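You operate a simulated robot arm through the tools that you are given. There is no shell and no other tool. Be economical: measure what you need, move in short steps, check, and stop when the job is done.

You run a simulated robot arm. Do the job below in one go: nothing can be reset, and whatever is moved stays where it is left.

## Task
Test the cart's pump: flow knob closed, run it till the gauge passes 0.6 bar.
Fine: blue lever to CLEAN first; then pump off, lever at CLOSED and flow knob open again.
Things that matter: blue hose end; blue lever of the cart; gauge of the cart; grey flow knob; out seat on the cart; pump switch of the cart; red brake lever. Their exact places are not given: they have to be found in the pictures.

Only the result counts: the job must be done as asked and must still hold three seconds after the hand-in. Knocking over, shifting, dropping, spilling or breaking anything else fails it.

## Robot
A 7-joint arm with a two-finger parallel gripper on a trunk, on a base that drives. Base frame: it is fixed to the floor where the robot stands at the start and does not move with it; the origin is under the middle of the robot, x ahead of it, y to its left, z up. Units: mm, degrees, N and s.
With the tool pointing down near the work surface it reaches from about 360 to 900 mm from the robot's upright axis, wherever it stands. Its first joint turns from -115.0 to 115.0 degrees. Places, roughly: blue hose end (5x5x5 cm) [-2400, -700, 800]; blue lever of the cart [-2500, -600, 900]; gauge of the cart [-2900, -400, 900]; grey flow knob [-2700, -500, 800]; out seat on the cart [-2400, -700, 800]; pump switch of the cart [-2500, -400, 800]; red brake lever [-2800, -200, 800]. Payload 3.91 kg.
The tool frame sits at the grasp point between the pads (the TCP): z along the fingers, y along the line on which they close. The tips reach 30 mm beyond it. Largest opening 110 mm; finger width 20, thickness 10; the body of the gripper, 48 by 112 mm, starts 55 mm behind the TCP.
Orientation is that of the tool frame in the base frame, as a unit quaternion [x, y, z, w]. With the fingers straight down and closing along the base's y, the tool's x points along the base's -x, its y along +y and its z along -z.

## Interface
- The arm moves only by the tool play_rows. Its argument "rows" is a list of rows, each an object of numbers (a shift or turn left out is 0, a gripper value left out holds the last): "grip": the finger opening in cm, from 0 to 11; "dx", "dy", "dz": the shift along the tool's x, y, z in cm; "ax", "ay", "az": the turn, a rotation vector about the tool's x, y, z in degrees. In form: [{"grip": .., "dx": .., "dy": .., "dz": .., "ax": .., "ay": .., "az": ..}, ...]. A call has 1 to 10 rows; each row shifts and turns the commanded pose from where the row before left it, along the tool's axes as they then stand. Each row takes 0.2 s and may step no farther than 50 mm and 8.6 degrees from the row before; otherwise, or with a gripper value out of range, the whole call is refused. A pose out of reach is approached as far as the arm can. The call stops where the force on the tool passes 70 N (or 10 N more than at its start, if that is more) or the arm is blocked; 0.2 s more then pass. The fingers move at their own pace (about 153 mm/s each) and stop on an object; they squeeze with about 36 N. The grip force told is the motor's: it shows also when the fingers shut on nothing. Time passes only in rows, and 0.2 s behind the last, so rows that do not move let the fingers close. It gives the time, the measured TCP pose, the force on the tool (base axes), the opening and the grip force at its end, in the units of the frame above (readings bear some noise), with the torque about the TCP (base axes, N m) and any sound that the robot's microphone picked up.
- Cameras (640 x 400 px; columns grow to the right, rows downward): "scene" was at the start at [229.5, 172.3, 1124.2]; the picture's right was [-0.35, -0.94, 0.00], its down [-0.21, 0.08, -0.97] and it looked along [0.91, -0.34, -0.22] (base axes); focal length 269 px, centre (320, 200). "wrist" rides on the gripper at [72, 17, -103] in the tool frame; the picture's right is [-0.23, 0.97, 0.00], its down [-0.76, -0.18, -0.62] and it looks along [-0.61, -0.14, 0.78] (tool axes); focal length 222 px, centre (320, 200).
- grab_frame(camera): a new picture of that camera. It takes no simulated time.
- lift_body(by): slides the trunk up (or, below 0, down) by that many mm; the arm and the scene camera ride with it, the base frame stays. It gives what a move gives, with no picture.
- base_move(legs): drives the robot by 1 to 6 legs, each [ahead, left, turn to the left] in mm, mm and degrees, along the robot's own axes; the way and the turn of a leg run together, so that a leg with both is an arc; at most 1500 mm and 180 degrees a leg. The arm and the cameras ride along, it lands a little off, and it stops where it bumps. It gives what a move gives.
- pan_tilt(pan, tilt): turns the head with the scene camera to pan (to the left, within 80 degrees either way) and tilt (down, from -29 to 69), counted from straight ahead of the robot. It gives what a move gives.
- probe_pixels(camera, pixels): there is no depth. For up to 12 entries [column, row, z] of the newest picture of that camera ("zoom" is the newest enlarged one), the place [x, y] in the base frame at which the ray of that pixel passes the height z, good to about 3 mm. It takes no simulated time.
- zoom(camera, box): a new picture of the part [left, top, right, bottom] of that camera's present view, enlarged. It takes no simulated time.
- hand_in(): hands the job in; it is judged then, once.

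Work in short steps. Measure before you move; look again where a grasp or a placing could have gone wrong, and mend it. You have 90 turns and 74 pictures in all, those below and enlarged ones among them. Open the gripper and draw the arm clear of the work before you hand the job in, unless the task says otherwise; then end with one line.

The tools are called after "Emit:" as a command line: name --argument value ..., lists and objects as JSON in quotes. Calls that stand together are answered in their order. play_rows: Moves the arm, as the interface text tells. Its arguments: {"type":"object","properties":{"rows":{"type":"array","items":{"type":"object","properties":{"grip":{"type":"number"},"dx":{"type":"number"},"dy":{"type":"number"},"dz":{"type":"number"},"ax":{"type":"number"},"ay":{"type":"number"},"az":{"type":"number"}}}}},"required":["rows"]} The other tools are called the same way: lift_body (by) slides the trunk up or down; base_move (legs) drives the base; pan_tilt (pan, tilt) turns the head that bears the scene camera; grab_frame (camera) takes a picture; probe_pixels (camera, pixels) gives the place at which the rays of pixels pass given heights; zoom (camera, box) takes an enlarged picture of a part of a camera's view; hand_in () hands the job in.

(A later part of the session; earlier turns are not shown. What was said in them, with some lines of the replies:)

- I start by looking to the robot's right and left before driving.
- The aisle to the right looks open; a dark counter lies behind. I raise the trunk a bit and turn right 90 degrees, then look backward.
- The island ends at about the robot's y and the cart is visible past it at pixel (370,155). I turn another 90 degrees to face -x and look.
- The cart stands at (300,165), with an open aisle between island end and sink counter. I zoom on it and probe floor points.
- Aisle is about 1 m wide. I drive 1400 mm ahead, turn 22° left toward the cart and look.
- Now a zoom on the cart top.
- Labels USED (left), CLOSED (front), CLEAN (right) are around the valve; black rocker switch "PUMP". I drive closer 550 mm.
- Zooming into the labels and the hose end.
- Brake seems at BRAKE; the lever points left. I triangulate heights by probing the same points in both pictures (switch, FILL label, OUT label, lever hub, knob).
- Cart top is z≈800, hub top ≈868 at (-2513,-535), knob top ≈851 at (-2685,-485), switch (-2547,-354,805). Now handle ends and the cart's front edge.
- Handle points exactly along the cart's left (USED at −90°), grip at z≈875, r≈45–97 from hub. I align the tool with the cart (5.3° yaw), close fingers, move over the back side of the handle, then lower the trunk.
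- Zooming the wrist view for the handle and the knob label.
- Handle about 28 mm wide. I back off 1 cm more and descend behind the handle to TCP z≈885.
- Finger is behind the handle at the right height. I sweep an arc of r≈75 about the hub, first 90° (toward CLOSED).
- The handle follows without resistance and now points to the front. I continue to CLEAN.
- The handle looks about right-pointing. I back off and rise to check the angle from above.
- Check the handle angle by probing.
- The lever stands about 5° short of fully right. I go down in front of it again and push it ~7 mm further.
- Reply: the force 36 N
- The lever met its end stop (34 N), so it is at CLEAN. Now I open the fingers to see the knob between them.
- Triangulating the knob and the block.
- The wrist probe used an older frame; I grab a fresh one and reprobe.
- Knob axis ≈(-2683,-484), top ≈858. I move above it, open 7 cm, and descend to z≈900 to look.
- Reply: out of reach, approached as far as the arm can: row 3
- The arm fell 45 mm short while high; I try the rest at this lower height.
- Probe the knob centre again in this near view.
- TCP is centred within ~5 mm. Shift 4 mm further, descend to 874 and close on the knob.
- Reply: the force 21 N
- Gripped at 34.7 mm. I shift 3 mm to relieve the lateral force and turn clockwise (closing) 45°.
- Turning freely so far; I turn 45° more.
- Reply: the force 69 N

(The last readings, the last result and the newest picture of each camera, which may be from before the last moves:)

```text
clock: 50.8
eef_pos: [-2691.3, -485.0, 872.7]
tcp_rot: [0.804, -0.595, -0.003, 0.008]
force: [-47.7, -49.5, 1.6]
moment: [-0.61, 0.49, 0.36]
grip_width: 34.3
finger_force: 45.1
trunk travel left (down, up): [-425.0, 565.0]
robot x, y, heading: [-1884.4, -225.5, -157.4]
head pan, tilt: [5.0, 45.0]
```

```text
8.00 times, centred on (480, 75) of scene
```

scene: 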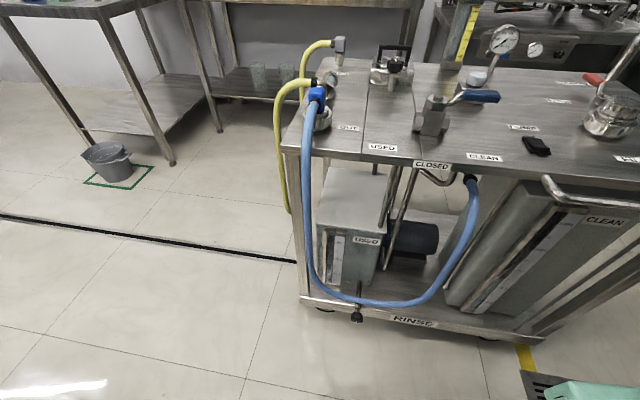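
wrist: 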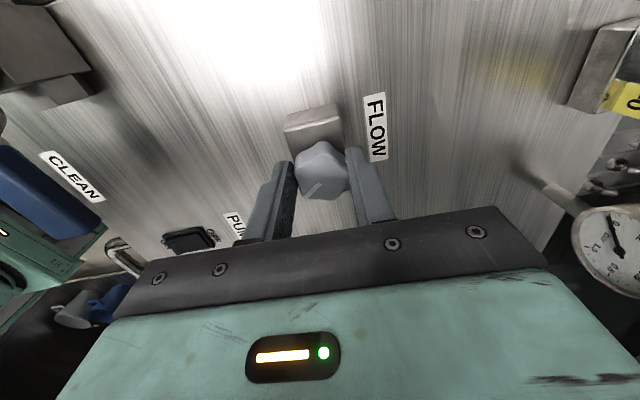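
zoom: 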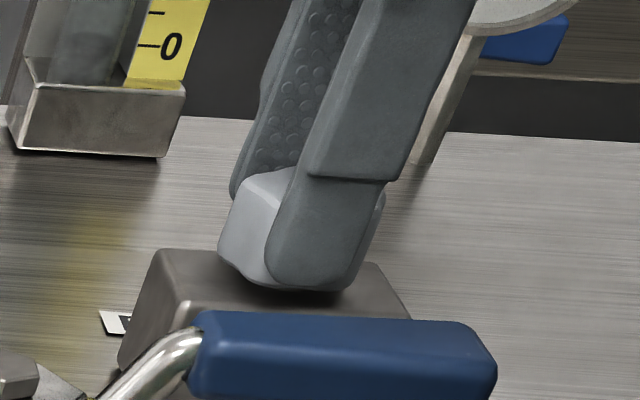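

The knob followed 90°. The lateral force has grown, so I open, and look at the mark.

Emit:
play_rows --rows '[{"grip": 7}, {}, {"dz": -3}]'

Emit:
zoom --camera "wrist" --box '[250, 70, 410, 230]'

Emit:
zoom --camera "scene" --box '[440, 20, 560, 120]'

```text
clock: 51.6
eef_pos: [-2686.3, -480.1, 901.9]
tcp_rot: [0.803, -0.596, 0.0, -0.001]
force: [0.1, -0.1, 0.6]
moment: [-0.01, -0.01, 0.0]
grip_width: 70.2
finger_force: 0.0
trunk travel left (down, up): [-425.0, 565.0]
robot x, y, heading: [-1878.4, -227.7, -157.8]
head pan, tilt: [5.0, 45.0]
```

```text
2.50 times, centred on (330, 150) of wrist
```

zoom: 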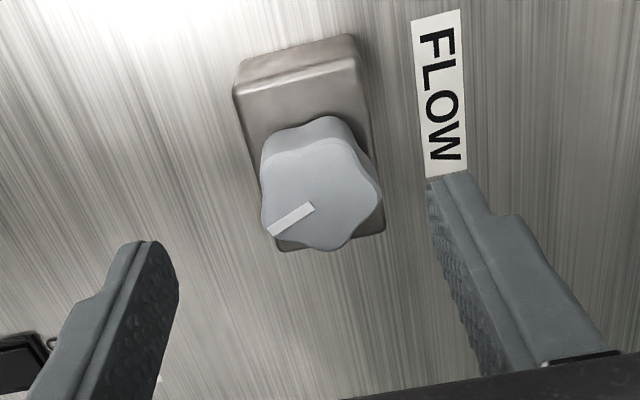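

```text
4.00 times, centred on (500, 70) of scene
```

zoom: 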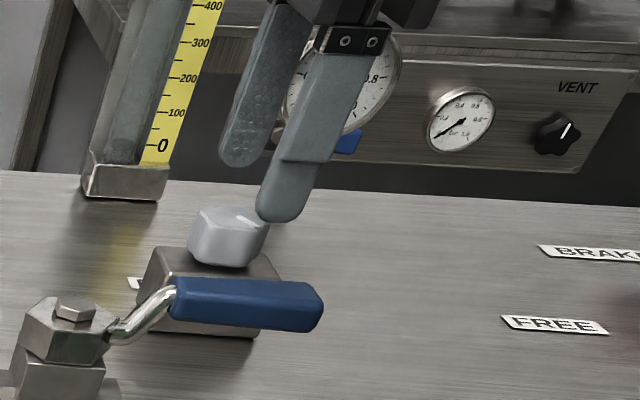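

The mark moved ~90° clockwise. I locate the knob axis afresh before gripping again.

Emit:
grab_frame --camera "wrist"

Emit:
probe_pixels --camera "wrist" --pixels '[[330, 146, 860], [317, 152, 860], [354, 148, 860], [306, 164, 860], [336, 169, 860]]'

```text
31 pictures are left
```

wrist: 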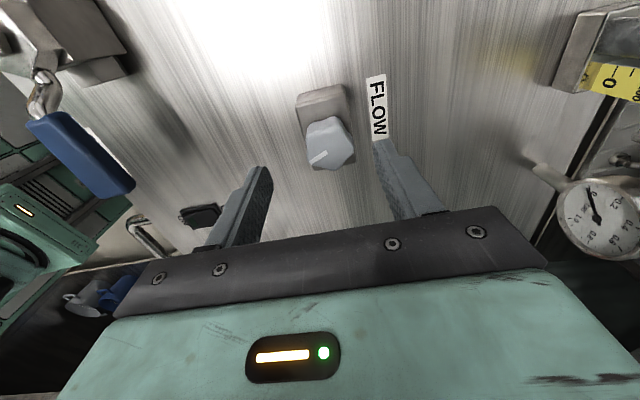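

```text
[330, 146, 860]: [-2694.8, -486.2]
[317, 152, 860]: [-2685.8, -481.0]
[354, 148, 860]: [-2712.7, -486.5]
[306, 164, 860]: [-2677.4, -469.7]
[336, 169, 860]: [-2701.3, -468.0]
```

Axis ≈(-2694,-486). I recentre, regrip and turn further clockwise watching for a stop.

Emit:
play_rows --rows '[{"dx": 0.34, "dy": 0.9}, {"dz": 2.9}, {"grip": 0}, {}, {"az": 8}, {"az": 8}, {"az": 8}, {"az": 8}]'

Emit:
zoom --camera "wrist" --box '[250, 70, 410, 230]'

```text
clock: 53.4
eef_pos: [-2695.9, -488.7, 872.6]
tcp_rot: [-0.609, 0.794, 0.0, -0.002]
force: [1.3, -1.5, -6.5]
moment: [-0.15, 0.06, 0.1]
grip_width: 34.7
finger_force: 44.9
trunk travel left (down, up): [-425.0, 565.0]
robot x, y, heading: [-1878.5, -229.3, -157.4]
head pan, tilt: [5.0, 45.0]
```

```text
2.50 times, centred on (330, 150) of wrist
```

zoom: 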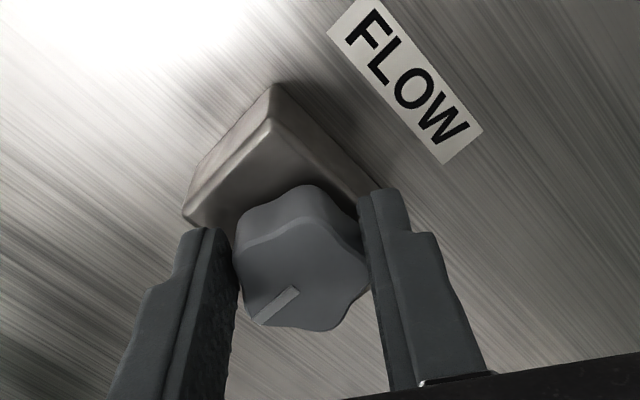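

No resistance at ~122° total; continuing.

Emit:
play_rows --rows '[{"az": 8}, {"az": 8}, {"az": 8}, {"az": 8}, {"az": 8}, {"az": 8}]'

Emit:
zoom --camera "wrist" --box '[250, 70, 410, 230]'

```text
clock: 54.8
eef_pos: [-2696.8, -484.2, 873.6]
tcp_rot: [-0.232, 0.973, 0.001, -0.002]
force: [-22.6, 20.9, 2.1]
moment: [0.28, 0.31, 1.0]
grip_width: 35.1
finger_force: 45.5
trunk travel left (down, up): [-425.0, 565.0]
robot x, y, heading: [-1885.4, -228.4, -157.8]
head pan, tilt: [5.0, 45.0]
```

```text
2.50 times, centred on (330, 150) of wrist
```

zoom: 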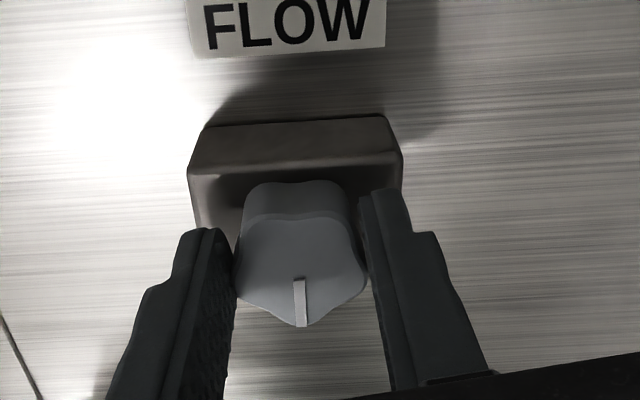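

The knob reached its stop with the mark toward the front (moment rose to 1 Nm, slipped in the grip): closed. I release, rise, and go above the ON end of the pump switch with closed fingers.

Emit:
play_rows --rows '[{"grip": 7}, {}, {"dz": -4.5}, {"dz": -4.5}, {"grip": 0, "dx": -4.1, "dy": 1}, {"dx": -4.1, "dy": 1}, {"dx": -4.1, "dy": 0.9}, {"dx": -4.1, "dy": 0.9}, {"dx": -4.1, "dy": 0.9}]'

Emit:
grab_frame --camera "scene"

Emit:
zoom --camera "scene" --box '[440, 20, 600, 180]'

```text
clock: 56.8
eef_pos: [-2534.8, -352.4, 965.8]
tcp_rot: [-0.234, 0.972, -0.001, 0.0]
force: [-0.1, 0.2, 0.5]
moment: [0.04, -0.01, 0.01]
grip_width: 0.1
finger_force: 36.3
trunk travel left (down, up): [-425.0, 565.0]
robot x, y, heading: [-1886.1, -227.9, -157.7]
head pan, tilt: [5.0, 45.0]
```

```text
28 pictures are left
```

scene: 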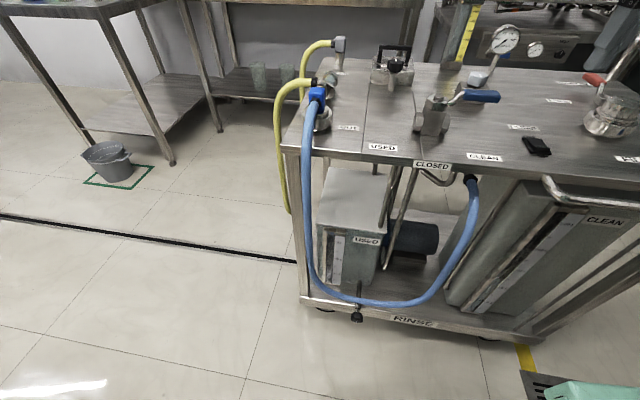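

```text
2.50 times, centred on (520, 100) of scene
```

zoom: 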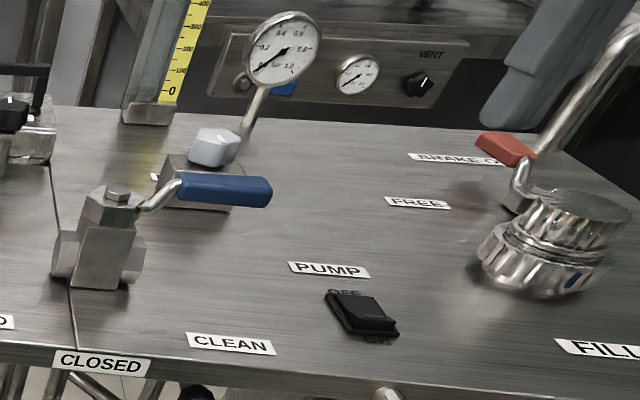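

The ON (front) end of the rocker is raised; gauge visible at (505,40). I probe the switch in this view.

Emit:
probe_pixels --camera "scene" --pixels '[[536.8, 145.2, 808], [543, 149, 815], [526, 140, 803], [550, 153, 803]]'

```text
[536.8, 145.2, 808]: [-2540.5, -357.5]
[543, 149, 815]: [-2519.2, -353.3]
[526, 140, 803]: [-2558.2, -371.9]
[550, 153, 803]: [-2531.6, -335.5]
```

Position is good. Descend toward the ON end, slowly at the end.

Emit:
play_rows --rows '[{"dz": 4.5}, {"dz": 4.5}, {"dz": 1.5}, {"dz": 0.5}, {"dz": 0.4}, {"dz": 0.3}]'

Emit:
zoom --camera "scene" --box '[440, 20, 600, 180]'

```text
clock: 58.2
eef_pos: [-2532.6, -352.7, 847.7]
tcp_rot: [-0.234, 0.972, 0.0, -0.001]
force: [0.3, 1.1, -1.0]
moment: [0.01, 0.03, 0.01]
grip_width: 0.0
finger_force: 36.3
trunk travel left (down, up): [-425.0, 565.0]
robot x, y, heading: [-1885.1, -230.0, -157.6]
head pan, tilt: [5.0, 45.0]
```

```text
2.50 times, centred on (520, 100) of scene
```

zoom: 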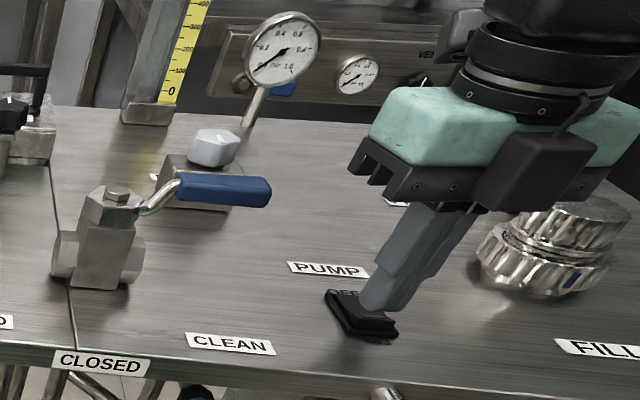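

Fingertip is just above the ON end. Press in 2 mm steps.

Emit:
play_rows --rows '[{"dz": 0.2}, {"dz": 0.2}, {"dz": 0.2}]'

```text
clock: 59.0
eef_pos: [-2532.4, -353.5, 842.1]
tcp_rot: [-0.233, 0.973, 0.0, 0.0]
force: [-0.5, -0.3, -1.0]
moment: [0.01, 0.02, 0.05]
grip_width: 0.0
finger_force: 35.7
trunk travel left (down, up): [-425.0, 565.0]
robot x, y, heading: [-1882.2, -229.5, -157.8]
head pan, tilt: [5.0, 45.0]
```

No contact yet (tip ≈812). Continue.

Emit:
play_rows --rows '[{"dz": 0.2}, {"dz": 0.2}, {"dz": 0.2}]'

Emit:
zoom --camera "scene" --box '[440, 20, 600, 180]'

```text
clock: 59.8
eef_pos: [-2533.1, -352.5, 837.8]
tcp_rot: [-0.234, 0.972, -0.001, -0.002]
force: [2.7, 2.9, 17.5]
moment: [0.08, 0.07, 0.06]
grip_width: 0.0
finger_force: 36.3
trunk travel left (down, up): [-425.0, 565.0]
robot x, y, heading: [-1878.9, -232.6, -157.9]
head pan, tilt: [5.0, 45.0]
heard: click
```

```text
2.50 times, centred on (520, 100) of scene
```

zoom: 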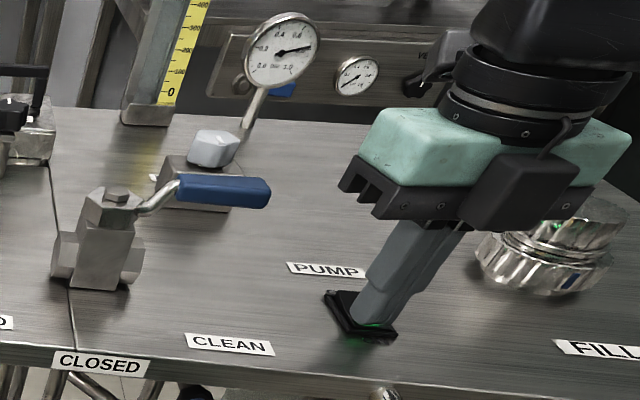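

Click heard, switch lit, gauge rising. Zoom on the gauge.

Emit:
zoom --camera "scene" --box '[485, 20, 525, 60]'

```text
10.00 times, centred on (505, 40) of scene
```

zoom: 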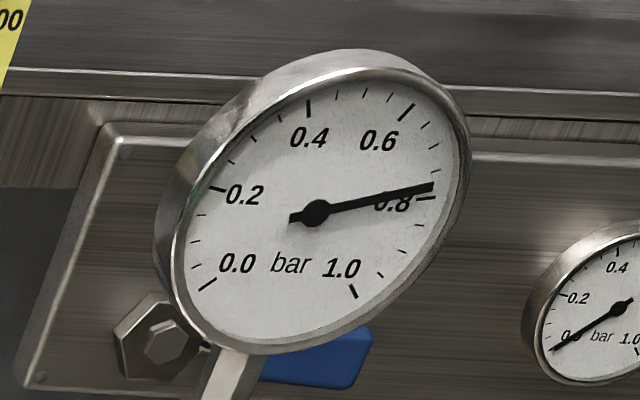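

Gauge reads ≈0.78 bar, past 0.6. Now press the OFF end at once.

Emit:
play_rows --rows '[{"dz": -2}, {"dx": 2.8, "dy": 0.7}, {"dz": 1.5}, {"dz": 0.2}, {"dz": 0.2}, {"dz": 0.15}]'

Emit:
zoom --camera "scene" --box '[440, 20, 600, 180]'

```text
clock: 61.2
eef_pos: [-2560.6, -360.4, 836.8]
tcp_rot: [-0.234, 0.972, -0.001, -0.003]
force: [2.4, -1.7, 32.9]
moment: [0.0, -0.41, -0.21]
grip_width: 0.1
finger_force: 36.1
trunk travel left (down, up): [-425.0, 565.0]
robot x, y, heading: [-1882.5, -231.1, -157.7]
head pan, tilt: [5.0, 45.0]
heard: click
```

```text
2.50 times, centred on (520, 100) of scene
```

zoom: 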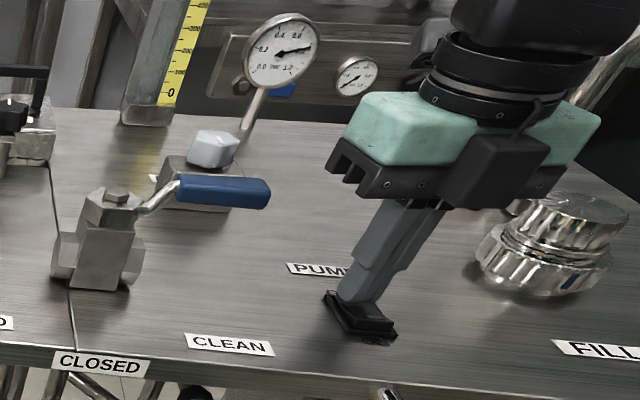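

Click, light off: pump off. Now rise and go behind the lever handle's outer part to push it back to CLOSED.

Emit:
play_rows --rows '[{"dz": -4.5}, {"dz": -4.5}, {"dz": -4}, {"dx": 2.1, "dy": -3.3}, {"dx": 2.1, "dy": -3.3}, {"dx": 2.1, "dy": -3.3}, {"dz": 4}, {"dz": 4}]'

Emit:
grab_frame --camera "scene"

Emit:
zoom --camera "scene" --box '[380, 20, 560, 180]'

```text
clock: 63.0
eef_pos: [-2571.1, -475.8, 885.6]
tcp_rot: [-0.233, 0.973, -0.001, -0.001]
force: [-0.3, 0.6, 0.2]
moment: [-0.02, -0.02, 0.02]
grip_width: 0.1
finger_force: 35.8
trunk travel left (down, up): [-425.0, 565.0]
robot x, y, heading: [-1880.5, -229.2, -157.4]
head pan, tilt: [5.0, 45.0]
```

```text
22 pictures are left
```

scene: 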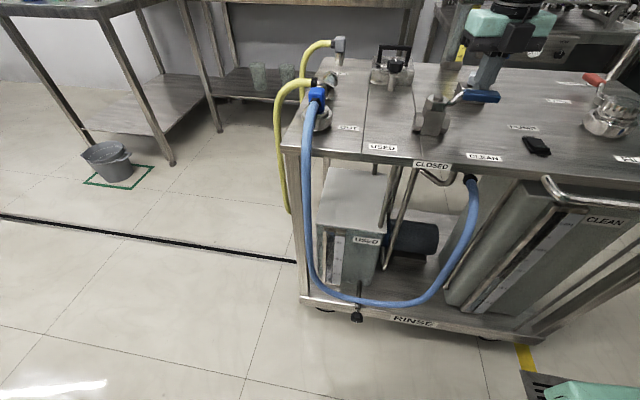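

```text
2.50 times, centred on (470, 100) of scene
```

zoom: 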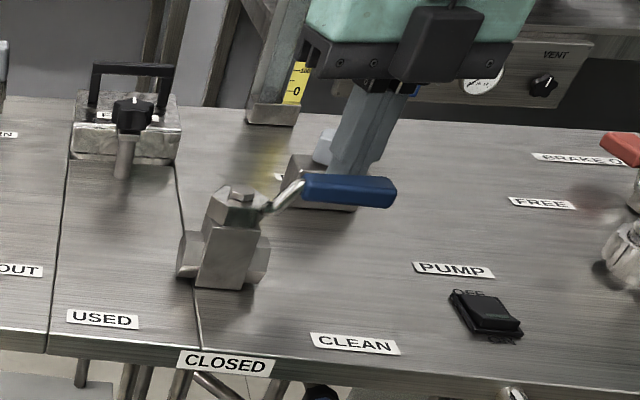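

Finger is behind the handle. I sweep it back along the arc to ~95° (nearly CLOSED).

Emit:
play_rows --rows '[{"dx": -1.6, "dy": -0.39}, {"dx": -2.02, "dy": -0.09}, {"dx": -1.94, "dy": -0.6}, {"dx": -1.71, "dy": -1.09}, {"dx": -1.38, "dy": -1.5}, {"dx": -0.93, "dy": -1.79}, {"dx": -0.36, "dy": -1.3}]'

Emit:
grab_frame --camera "scene"

Emit:
zoom --camera "scene" --box '[390, 60, 500, 180]'

```text
clock: 64.6
eef_pos: [-2451.7, -490.6, 883.7]
tcp_rot: [-0.233, 0.972, 0.0, 0.0]
force: [0.1, -0.1, 0.0]
moment: [0.02, 0.0, 0.0]
grip_width: 0.0
finger_force: 35.9
trunk travel left (down, up): [-425.0, 565.0]
robot x, y, heading: [-1878.4, -227.0, -157.7]
head pan, tilt: [5.0, 45.0]
```

```text
20 pictures are left
```

scene: 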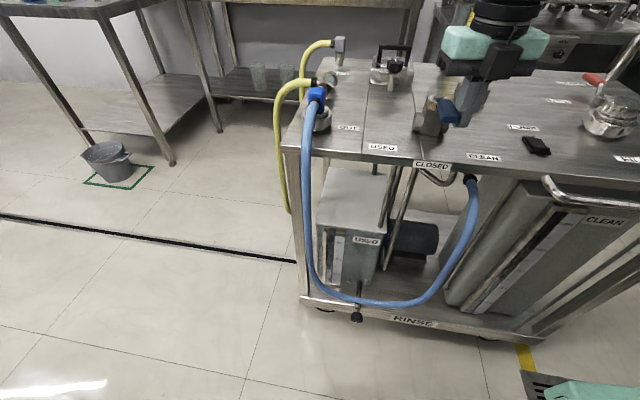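

```text
3.33 times, centred on (445, 120) of scene
```

zoom: 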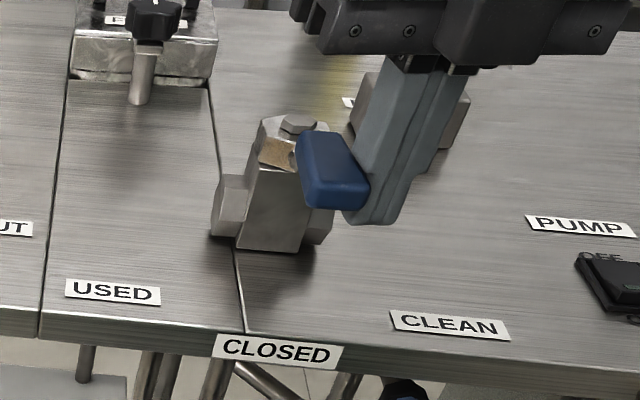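

Probe handle direction from the tip/root midline.

Emit:
probe_pixels --camera "scene" --pixels '[[449.5, 116, 885], [441.5, 101, 885], [438.5, 97, 885], [425, 166, 800], [417, 155, 800]]'

```text
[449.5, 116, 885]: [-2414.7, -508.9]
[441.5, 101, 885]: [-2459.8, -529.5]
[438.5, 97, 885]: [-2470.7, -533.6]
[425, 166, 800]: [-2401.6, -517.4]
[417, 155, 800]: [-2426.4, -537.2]
```

About 6° remain. I push 5.6 mm more, then retreat and rise to check from above with the wrist camera.

Emit:
play_rows --rows '[{"dy": -0.56}, {}, {"dy": 1.5}, {"dz": -4.5}, {"dz": -4.5}, {"dx": 3, "dy": 2, "dz": -3}]'

Emit:
grab_frame --camera "wrist"

Emit:
zoom --camera "scene" --box '[390, 60, 500, 180]'

```text
clock: 66.0
eef_pos: [-2493.4, -480.9, 1004.9]
tcp_rot: [-0.234, 0.972, 0.0, 0.0]
force: [-0.7, -0.1, -0.1]
moment: [0.03, 0.03, 0.0]
grip_width: 0.0
finger_force: 36.1
trunk travel left (down, up): [-425.0, 565.0]
robot x, y, heading: [-1883.0, -228.5, -157.8]
head pan, tilt: [5.0, 45.0]
```

```text
18 pictures are left
```

wrist: 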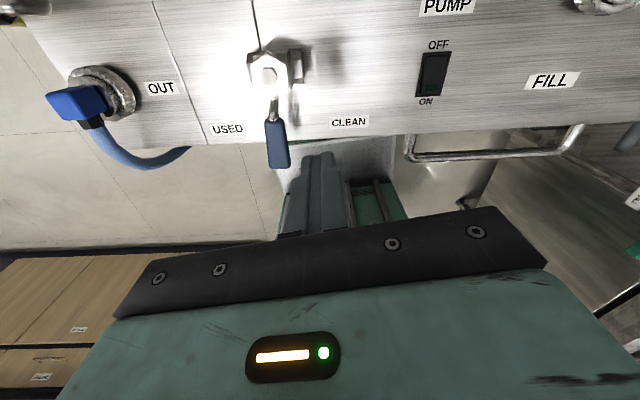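

```text
3.33 times, centred on (445, 120) of scene
```

zoom: 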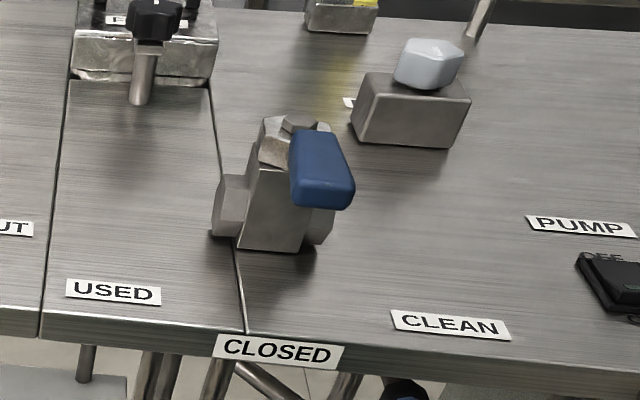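

Probe handle ends and the seam for the front direction.

Emit:
probe_pixels --camera "wrist" --pixels '[[280, 164, 880], [274, 120, 880], [269, 72, 870], [154, 0, 800], [205, 144, 800], [253, 0, 800], [260, 45, 800]]'

```text
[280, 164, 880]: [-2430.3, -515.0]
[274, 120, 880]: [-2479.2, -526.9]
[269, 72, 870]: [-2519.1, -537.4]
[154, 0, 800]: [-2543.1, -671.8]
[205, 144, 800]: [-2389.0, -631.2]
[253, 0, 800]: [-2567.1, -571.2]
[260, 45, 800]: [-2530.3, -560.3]
```

The lever is within ~1° of CLOSED. Now back over the knob, opening to 7 cm.

Emit:
play_rows --rows '[{"dz": 3}, {"dz": 3}, {"grip": 7, "dx": 4, "dy": 1.9}, {"dx": 4, "dy": 1.9}, {"dx": 4, "dy": 1.9}, {"dx": 4, "dy": 1.9}, {"dx": 2.1, "dy": 1}, {"dz": 4}]'

Emit:
grab_frame --camera "wrist"

```text
clock: 67.8
eef_pos: [-2693.8, -483.8, 904.6]
tcp_rot: [-0.234, 0.972, -0.001, 0.0]
force: [0.0, 0.1, 0.0]
moment: [0.02, 0.0, 0.04]
grip_width: 70.1
finger_force: 0.0
trunk travel left (down, up): [-425.0, 565.0]
robot x, y, heading: [-1882.3, -232.7, -157.8]
head pan, tilt: [5.0, 45.0]
```

```text
16 pictures are left
```

wrist: 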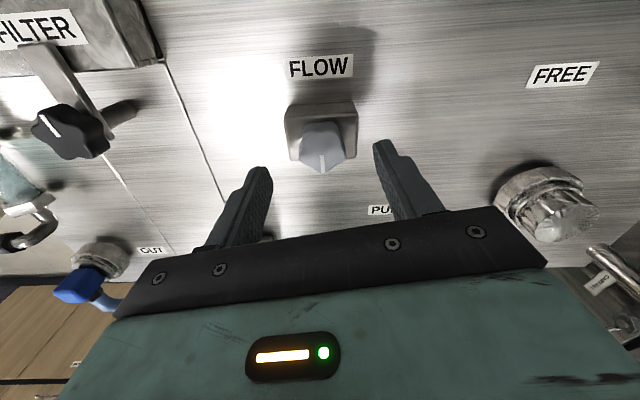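

Knob centred between the fingers, mark to the front. Descend, grip and turn counter-clockwise.

Emit:
play_rows --rows '[{"dz": 3.1}, {"grip": 0}, {}, {"az": -8}, {"az": -8}, {"az": -8}, {"az": -8}, {"az": -8}, {"az": -8}, {"az": -8}]'

Emit:
play_rows --rows '[{"az": -8}, {"az": -8}, {"az": -8}, {"az": -8}, {"az": -8}]'

Emit:
zoom --camera "wrist" --box '[250, 70, 410, 230]'

```text
clock: 70.0
eef_pos: [-2694.2, -484.1, 872.5]
tcp_rot: [-0.664, 0.748, 0.001, -0.001]
force: [-10.9, 2.7, 4.0]
moment: [0.68, -0.4, -0.05]
grip_width: 35.3
finger_force: 45.3
trunk travel left (down, up): [-425.0, 565.0]
robot x, y, heading: [-1885.2, -228.8, -157.4]
head pan, tilt: [5.0, 45.0]
```

```text
clock: 71.2
eef_pos: [-2692.6, -483.6, 873.1]
tcp_rot: [0.879, -0.477, 0.001, -0.002]
force: [12.4, 10.8, 1.4]
moment: [0.64, 0.21, -0.06]
grip_width: 35.1
finger_force: 44.5
trunk travel left (down, up): [-425.0, 565.0]
robot x, y, heading: [-1882.7, -231.4, -158.0]
head pan, tilt: [5.0, 45.0]
```

```text
2.50 times, centred on (330, 150) of wrist
```

zoom: 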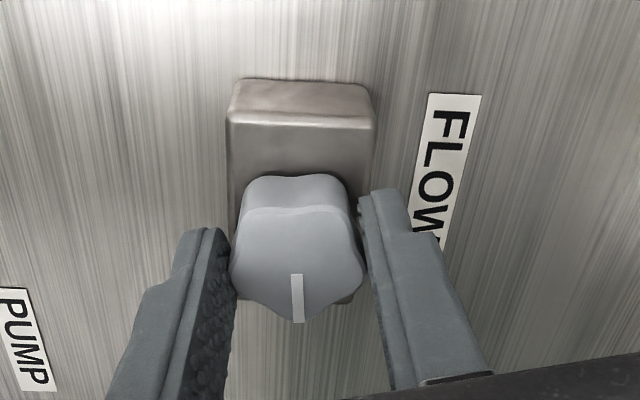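

Turned 96° without slip; continue ~48° more.

Emit:
play_rows --rows '[{"az": -8}, {"az": -8}, {"az": -8}, {"az": -8}, {"az": -8}, {"az": -8}]'

Emit:
zoom --camera "wrist" --box '[250, 70, 410, 230]'

```text
clock: 72.6
eef_pos: [-2693.9, -481.9, 873.8]
tcp_rot: [0.997, -0.079, -0.001, 0.0]
force: [10.0, 18.7, -3.6]
moment: [0.14, 0.01, -0.67]
grip_width: 35.8
finger_force: 45.1
trunk travel left (down, up): [-425.0, 565.0]
robot x, y, heading: [-1879.5, -228.7, -157.6]
head pan, tilt: [5.0, 45.0]
```

```text
2.50 times, centred on (330, 150) of wrist
```

zoom: 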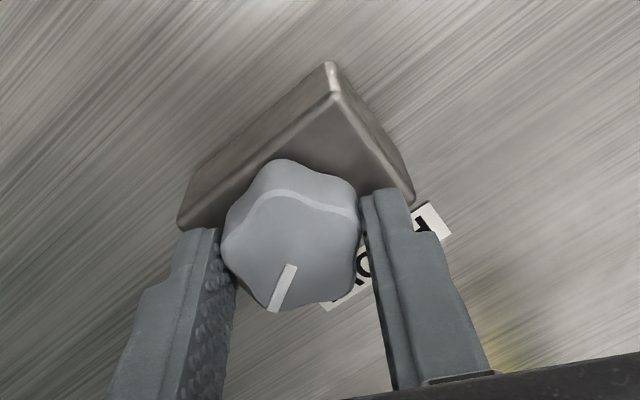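

Moment rose (−0.67 Nm) with slight slip: the open stop is reached, mark back at right-back as at the start. Release, rise and draw back.

Emit:
play_rows --rows '[{"grip": 7}, {}, {"dz": -4.5}, {"dz": -4.5}, {"dz": -4.5}, {"dx": 4, "dz": -4}, {"dx": 4.5}, {"dx": 4.5}, {"dx": 4.5, "dz": -3}]'

Emit:
grab_frame --camera "scene"

Emit:
zoom --camera "scene" --box '[390, 10, 590, 180]'

Emit:
grab_frame --camera "wrist"

```text
refused: row 6 steps farther than a row can; nothing moved
```

```text
13 pictures are left
```

scene: 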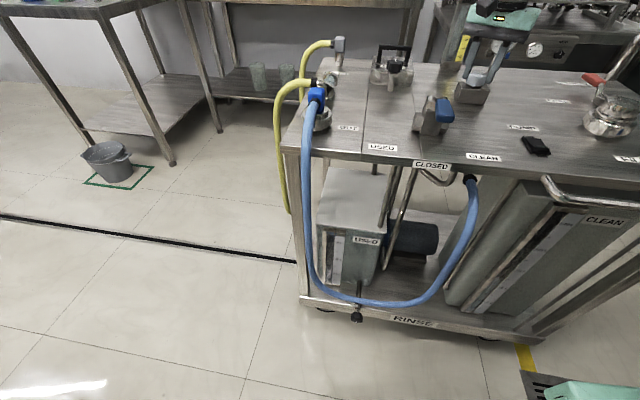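

```text
2.35 times, centred on (490, 95) of scene
```

zoom: 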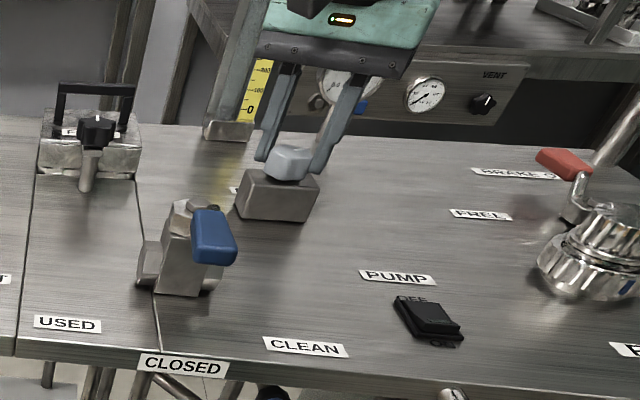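

```text
11 pictures are left
```

wrist: 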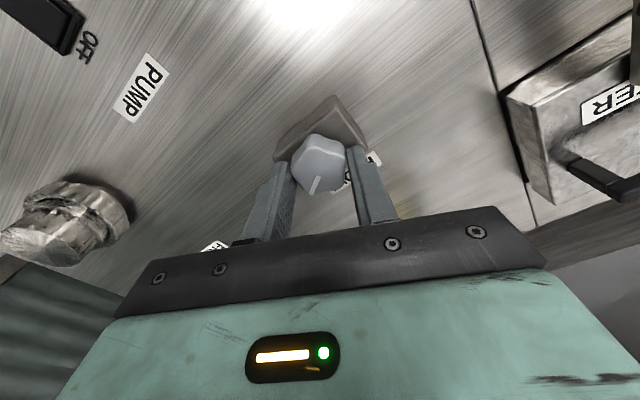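

The call was refused for a too-long row; I repeat with shorter steps.

Emit:
play_rows --rows '[{"grip": 7}, {}, {"dz": -4.5}, {"dz": -4.5}, {"dz": -4.5}, {"dx": 4.5}, {"dx": 4.5}, {"dx": 4.5}, {"dx": 3, "dz": -3}]'

Emit:
zoom --camera "scene" --box '[390, 10, 590, 180]'

Emit:
grab_frame --camera "wrist"

```text
clock: 74.6
eef_pos: [-2528.4, -509.3, 1040.7]
tcp_rot: [0.997, -0.077, 0.0, 0.001]
force: [-0.4, -0.3, -0.6]
moment: [0.03, 0.0, 0.03]
grip_width: 70.2
finger_force: 0.1
trunk travel left (down, up): [-425.0, 565.0]
robot x, y, heading: [-1881.3, -228.5, -157.7]
head pan, tilt: [5.0, 45.0]
```

```text
2.35 times, centred on (490, 95) of scene
```

zoom: 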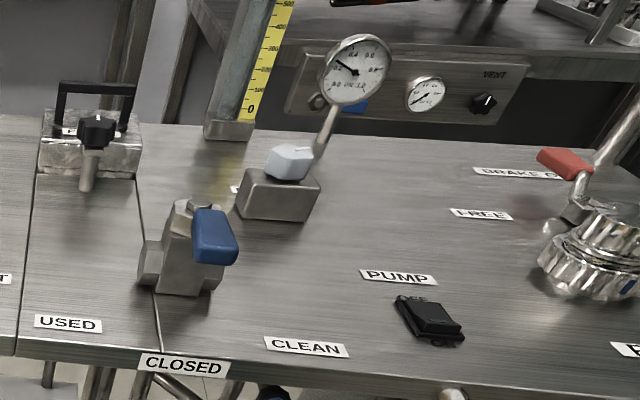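

```text
9 pictures are left
```

wrist: 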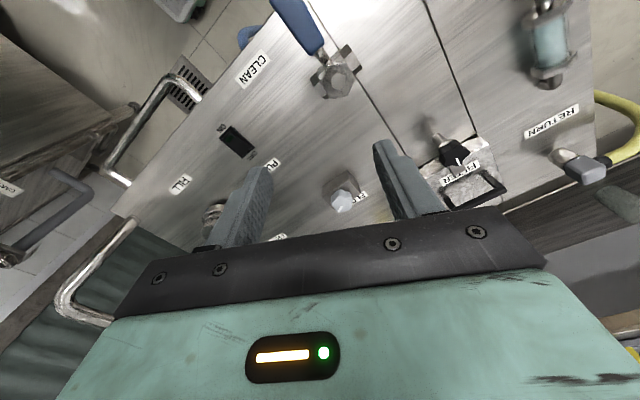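

Gauge is falling (~0.25), confirming the knob opened; lever at CLOSED, switch off. I raise the arm clear and hand in.

Emit:
lift_body --by 200

Emit:
zoom --camera "scene" --box '[320, 80, 560, 250]'

```text
clock: 76.8
eef_pos: [-2527.9, -509.4, 1240.4]
tcp_rot: [0.997, -0.079, 0.0, 0.0]
force: [0.2, 0.0, -0.1]
moment: [-0.03, -0.03, -0.02]
grip_width: 69.9
finger_force: 0.0
trunk travel left (down, up): [-625.0, 365.0]
robot x, y, heading: [-1879.6, -226.9, -157.9]
head pan, tilt: [5.0, 45.0]
```

```text
2.35 times, centred on (440, 165) of scene
```

zoom: 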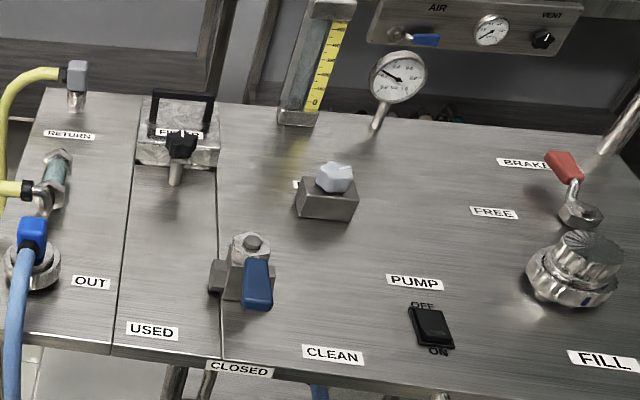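

I check the gauge and knob mark once more closely.

Emit:
zoom --camera "scene" --box '[430, 90, 500, 170]'

Emit:
zoom --camera "wrist" --box '[270, 80, 400, 230]'

```text
5.00 times, centred on (465, 130) of scene
```

zoom: 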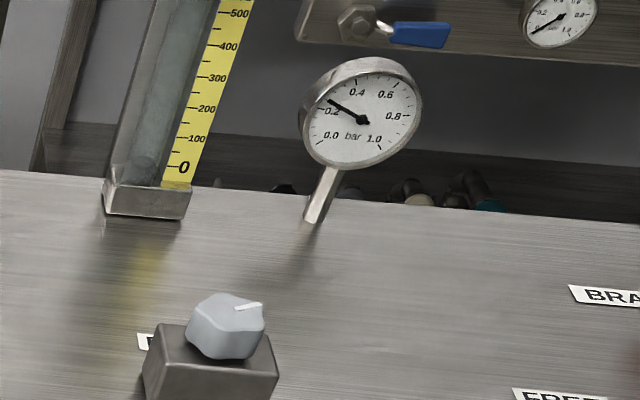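

```text
2.67 times, centred on (335, 155) of wrist
```

zoom: 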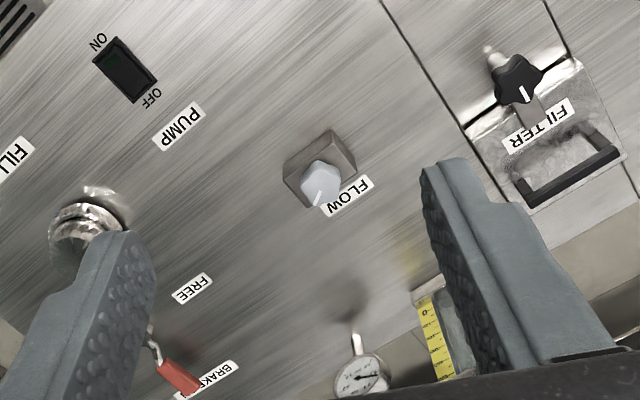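

The mark matches its original open direction. I wait 2 s to confirm the gauge trend.

Emit:
play_rows --rows '[{}, {}, {}, {}, {}, {}, {}, {}, {}, {}]'

Emit:
zoom --camera "scene" --box '[430, 90, 500, 170]'

```text
clock: 79.0
eef_pos: [-2528.0, -508.8, 1240.3]
tcp_rot: [0.997, -0.078, 0.0, 0.0]
force: [-0.4, -0.3, -0.3]
moment: [-0.01, 0.01, 0.01]
grip_width: 69.9
finger_force: 0.1
trunk travel left (down, up): [-625.0, 365.0]
robot x, y, heading: [-1881.4, -230.4, -157.5]
head pan, tilt: [5.0, 45.0]
```

```text
5.00 times, centred on (465, 130) of scene
```

zoom: 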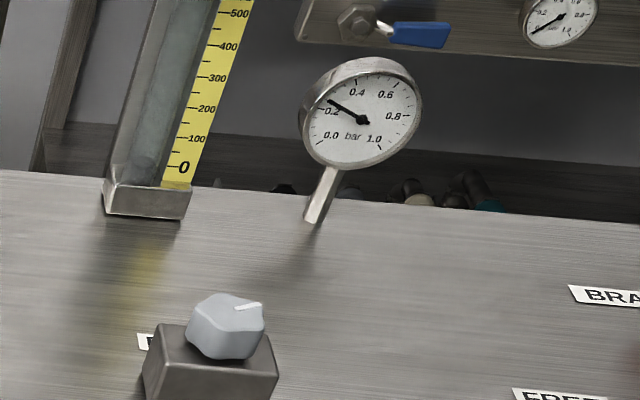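

The gauge holds at ~0.25 bar; I verify the switch is truly off by zooming on it.

Emit:
zoom --camera "scene" --box '[470, 190, 530, 240]'

```text
8.00 times, centred on (500, 215) of scene
```

zoom: 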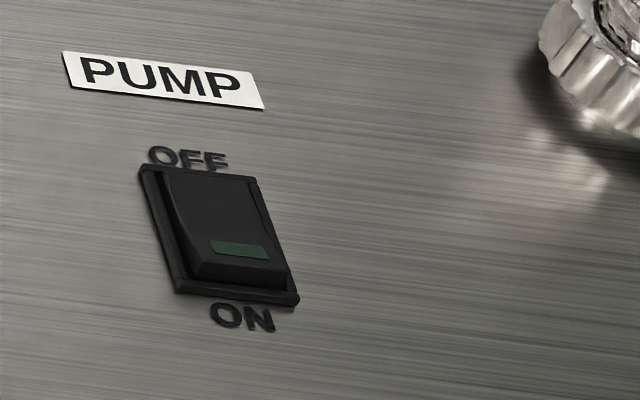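

The rocker is down at OFF and unlit, the lever is at CLOSED and the knob is at its open stop. The arm is clear, so I hand in.

Emit:
hand_in

```text
The job is handed in.
```

The pump test is done and handed in. With the lever at CLEAN and the flow knob closed, the gauge reached about 0.78 bar. The pump is now off, the lever is at CLOSED and the flow knob is open again; the gauge still holds about 0.25 bar.
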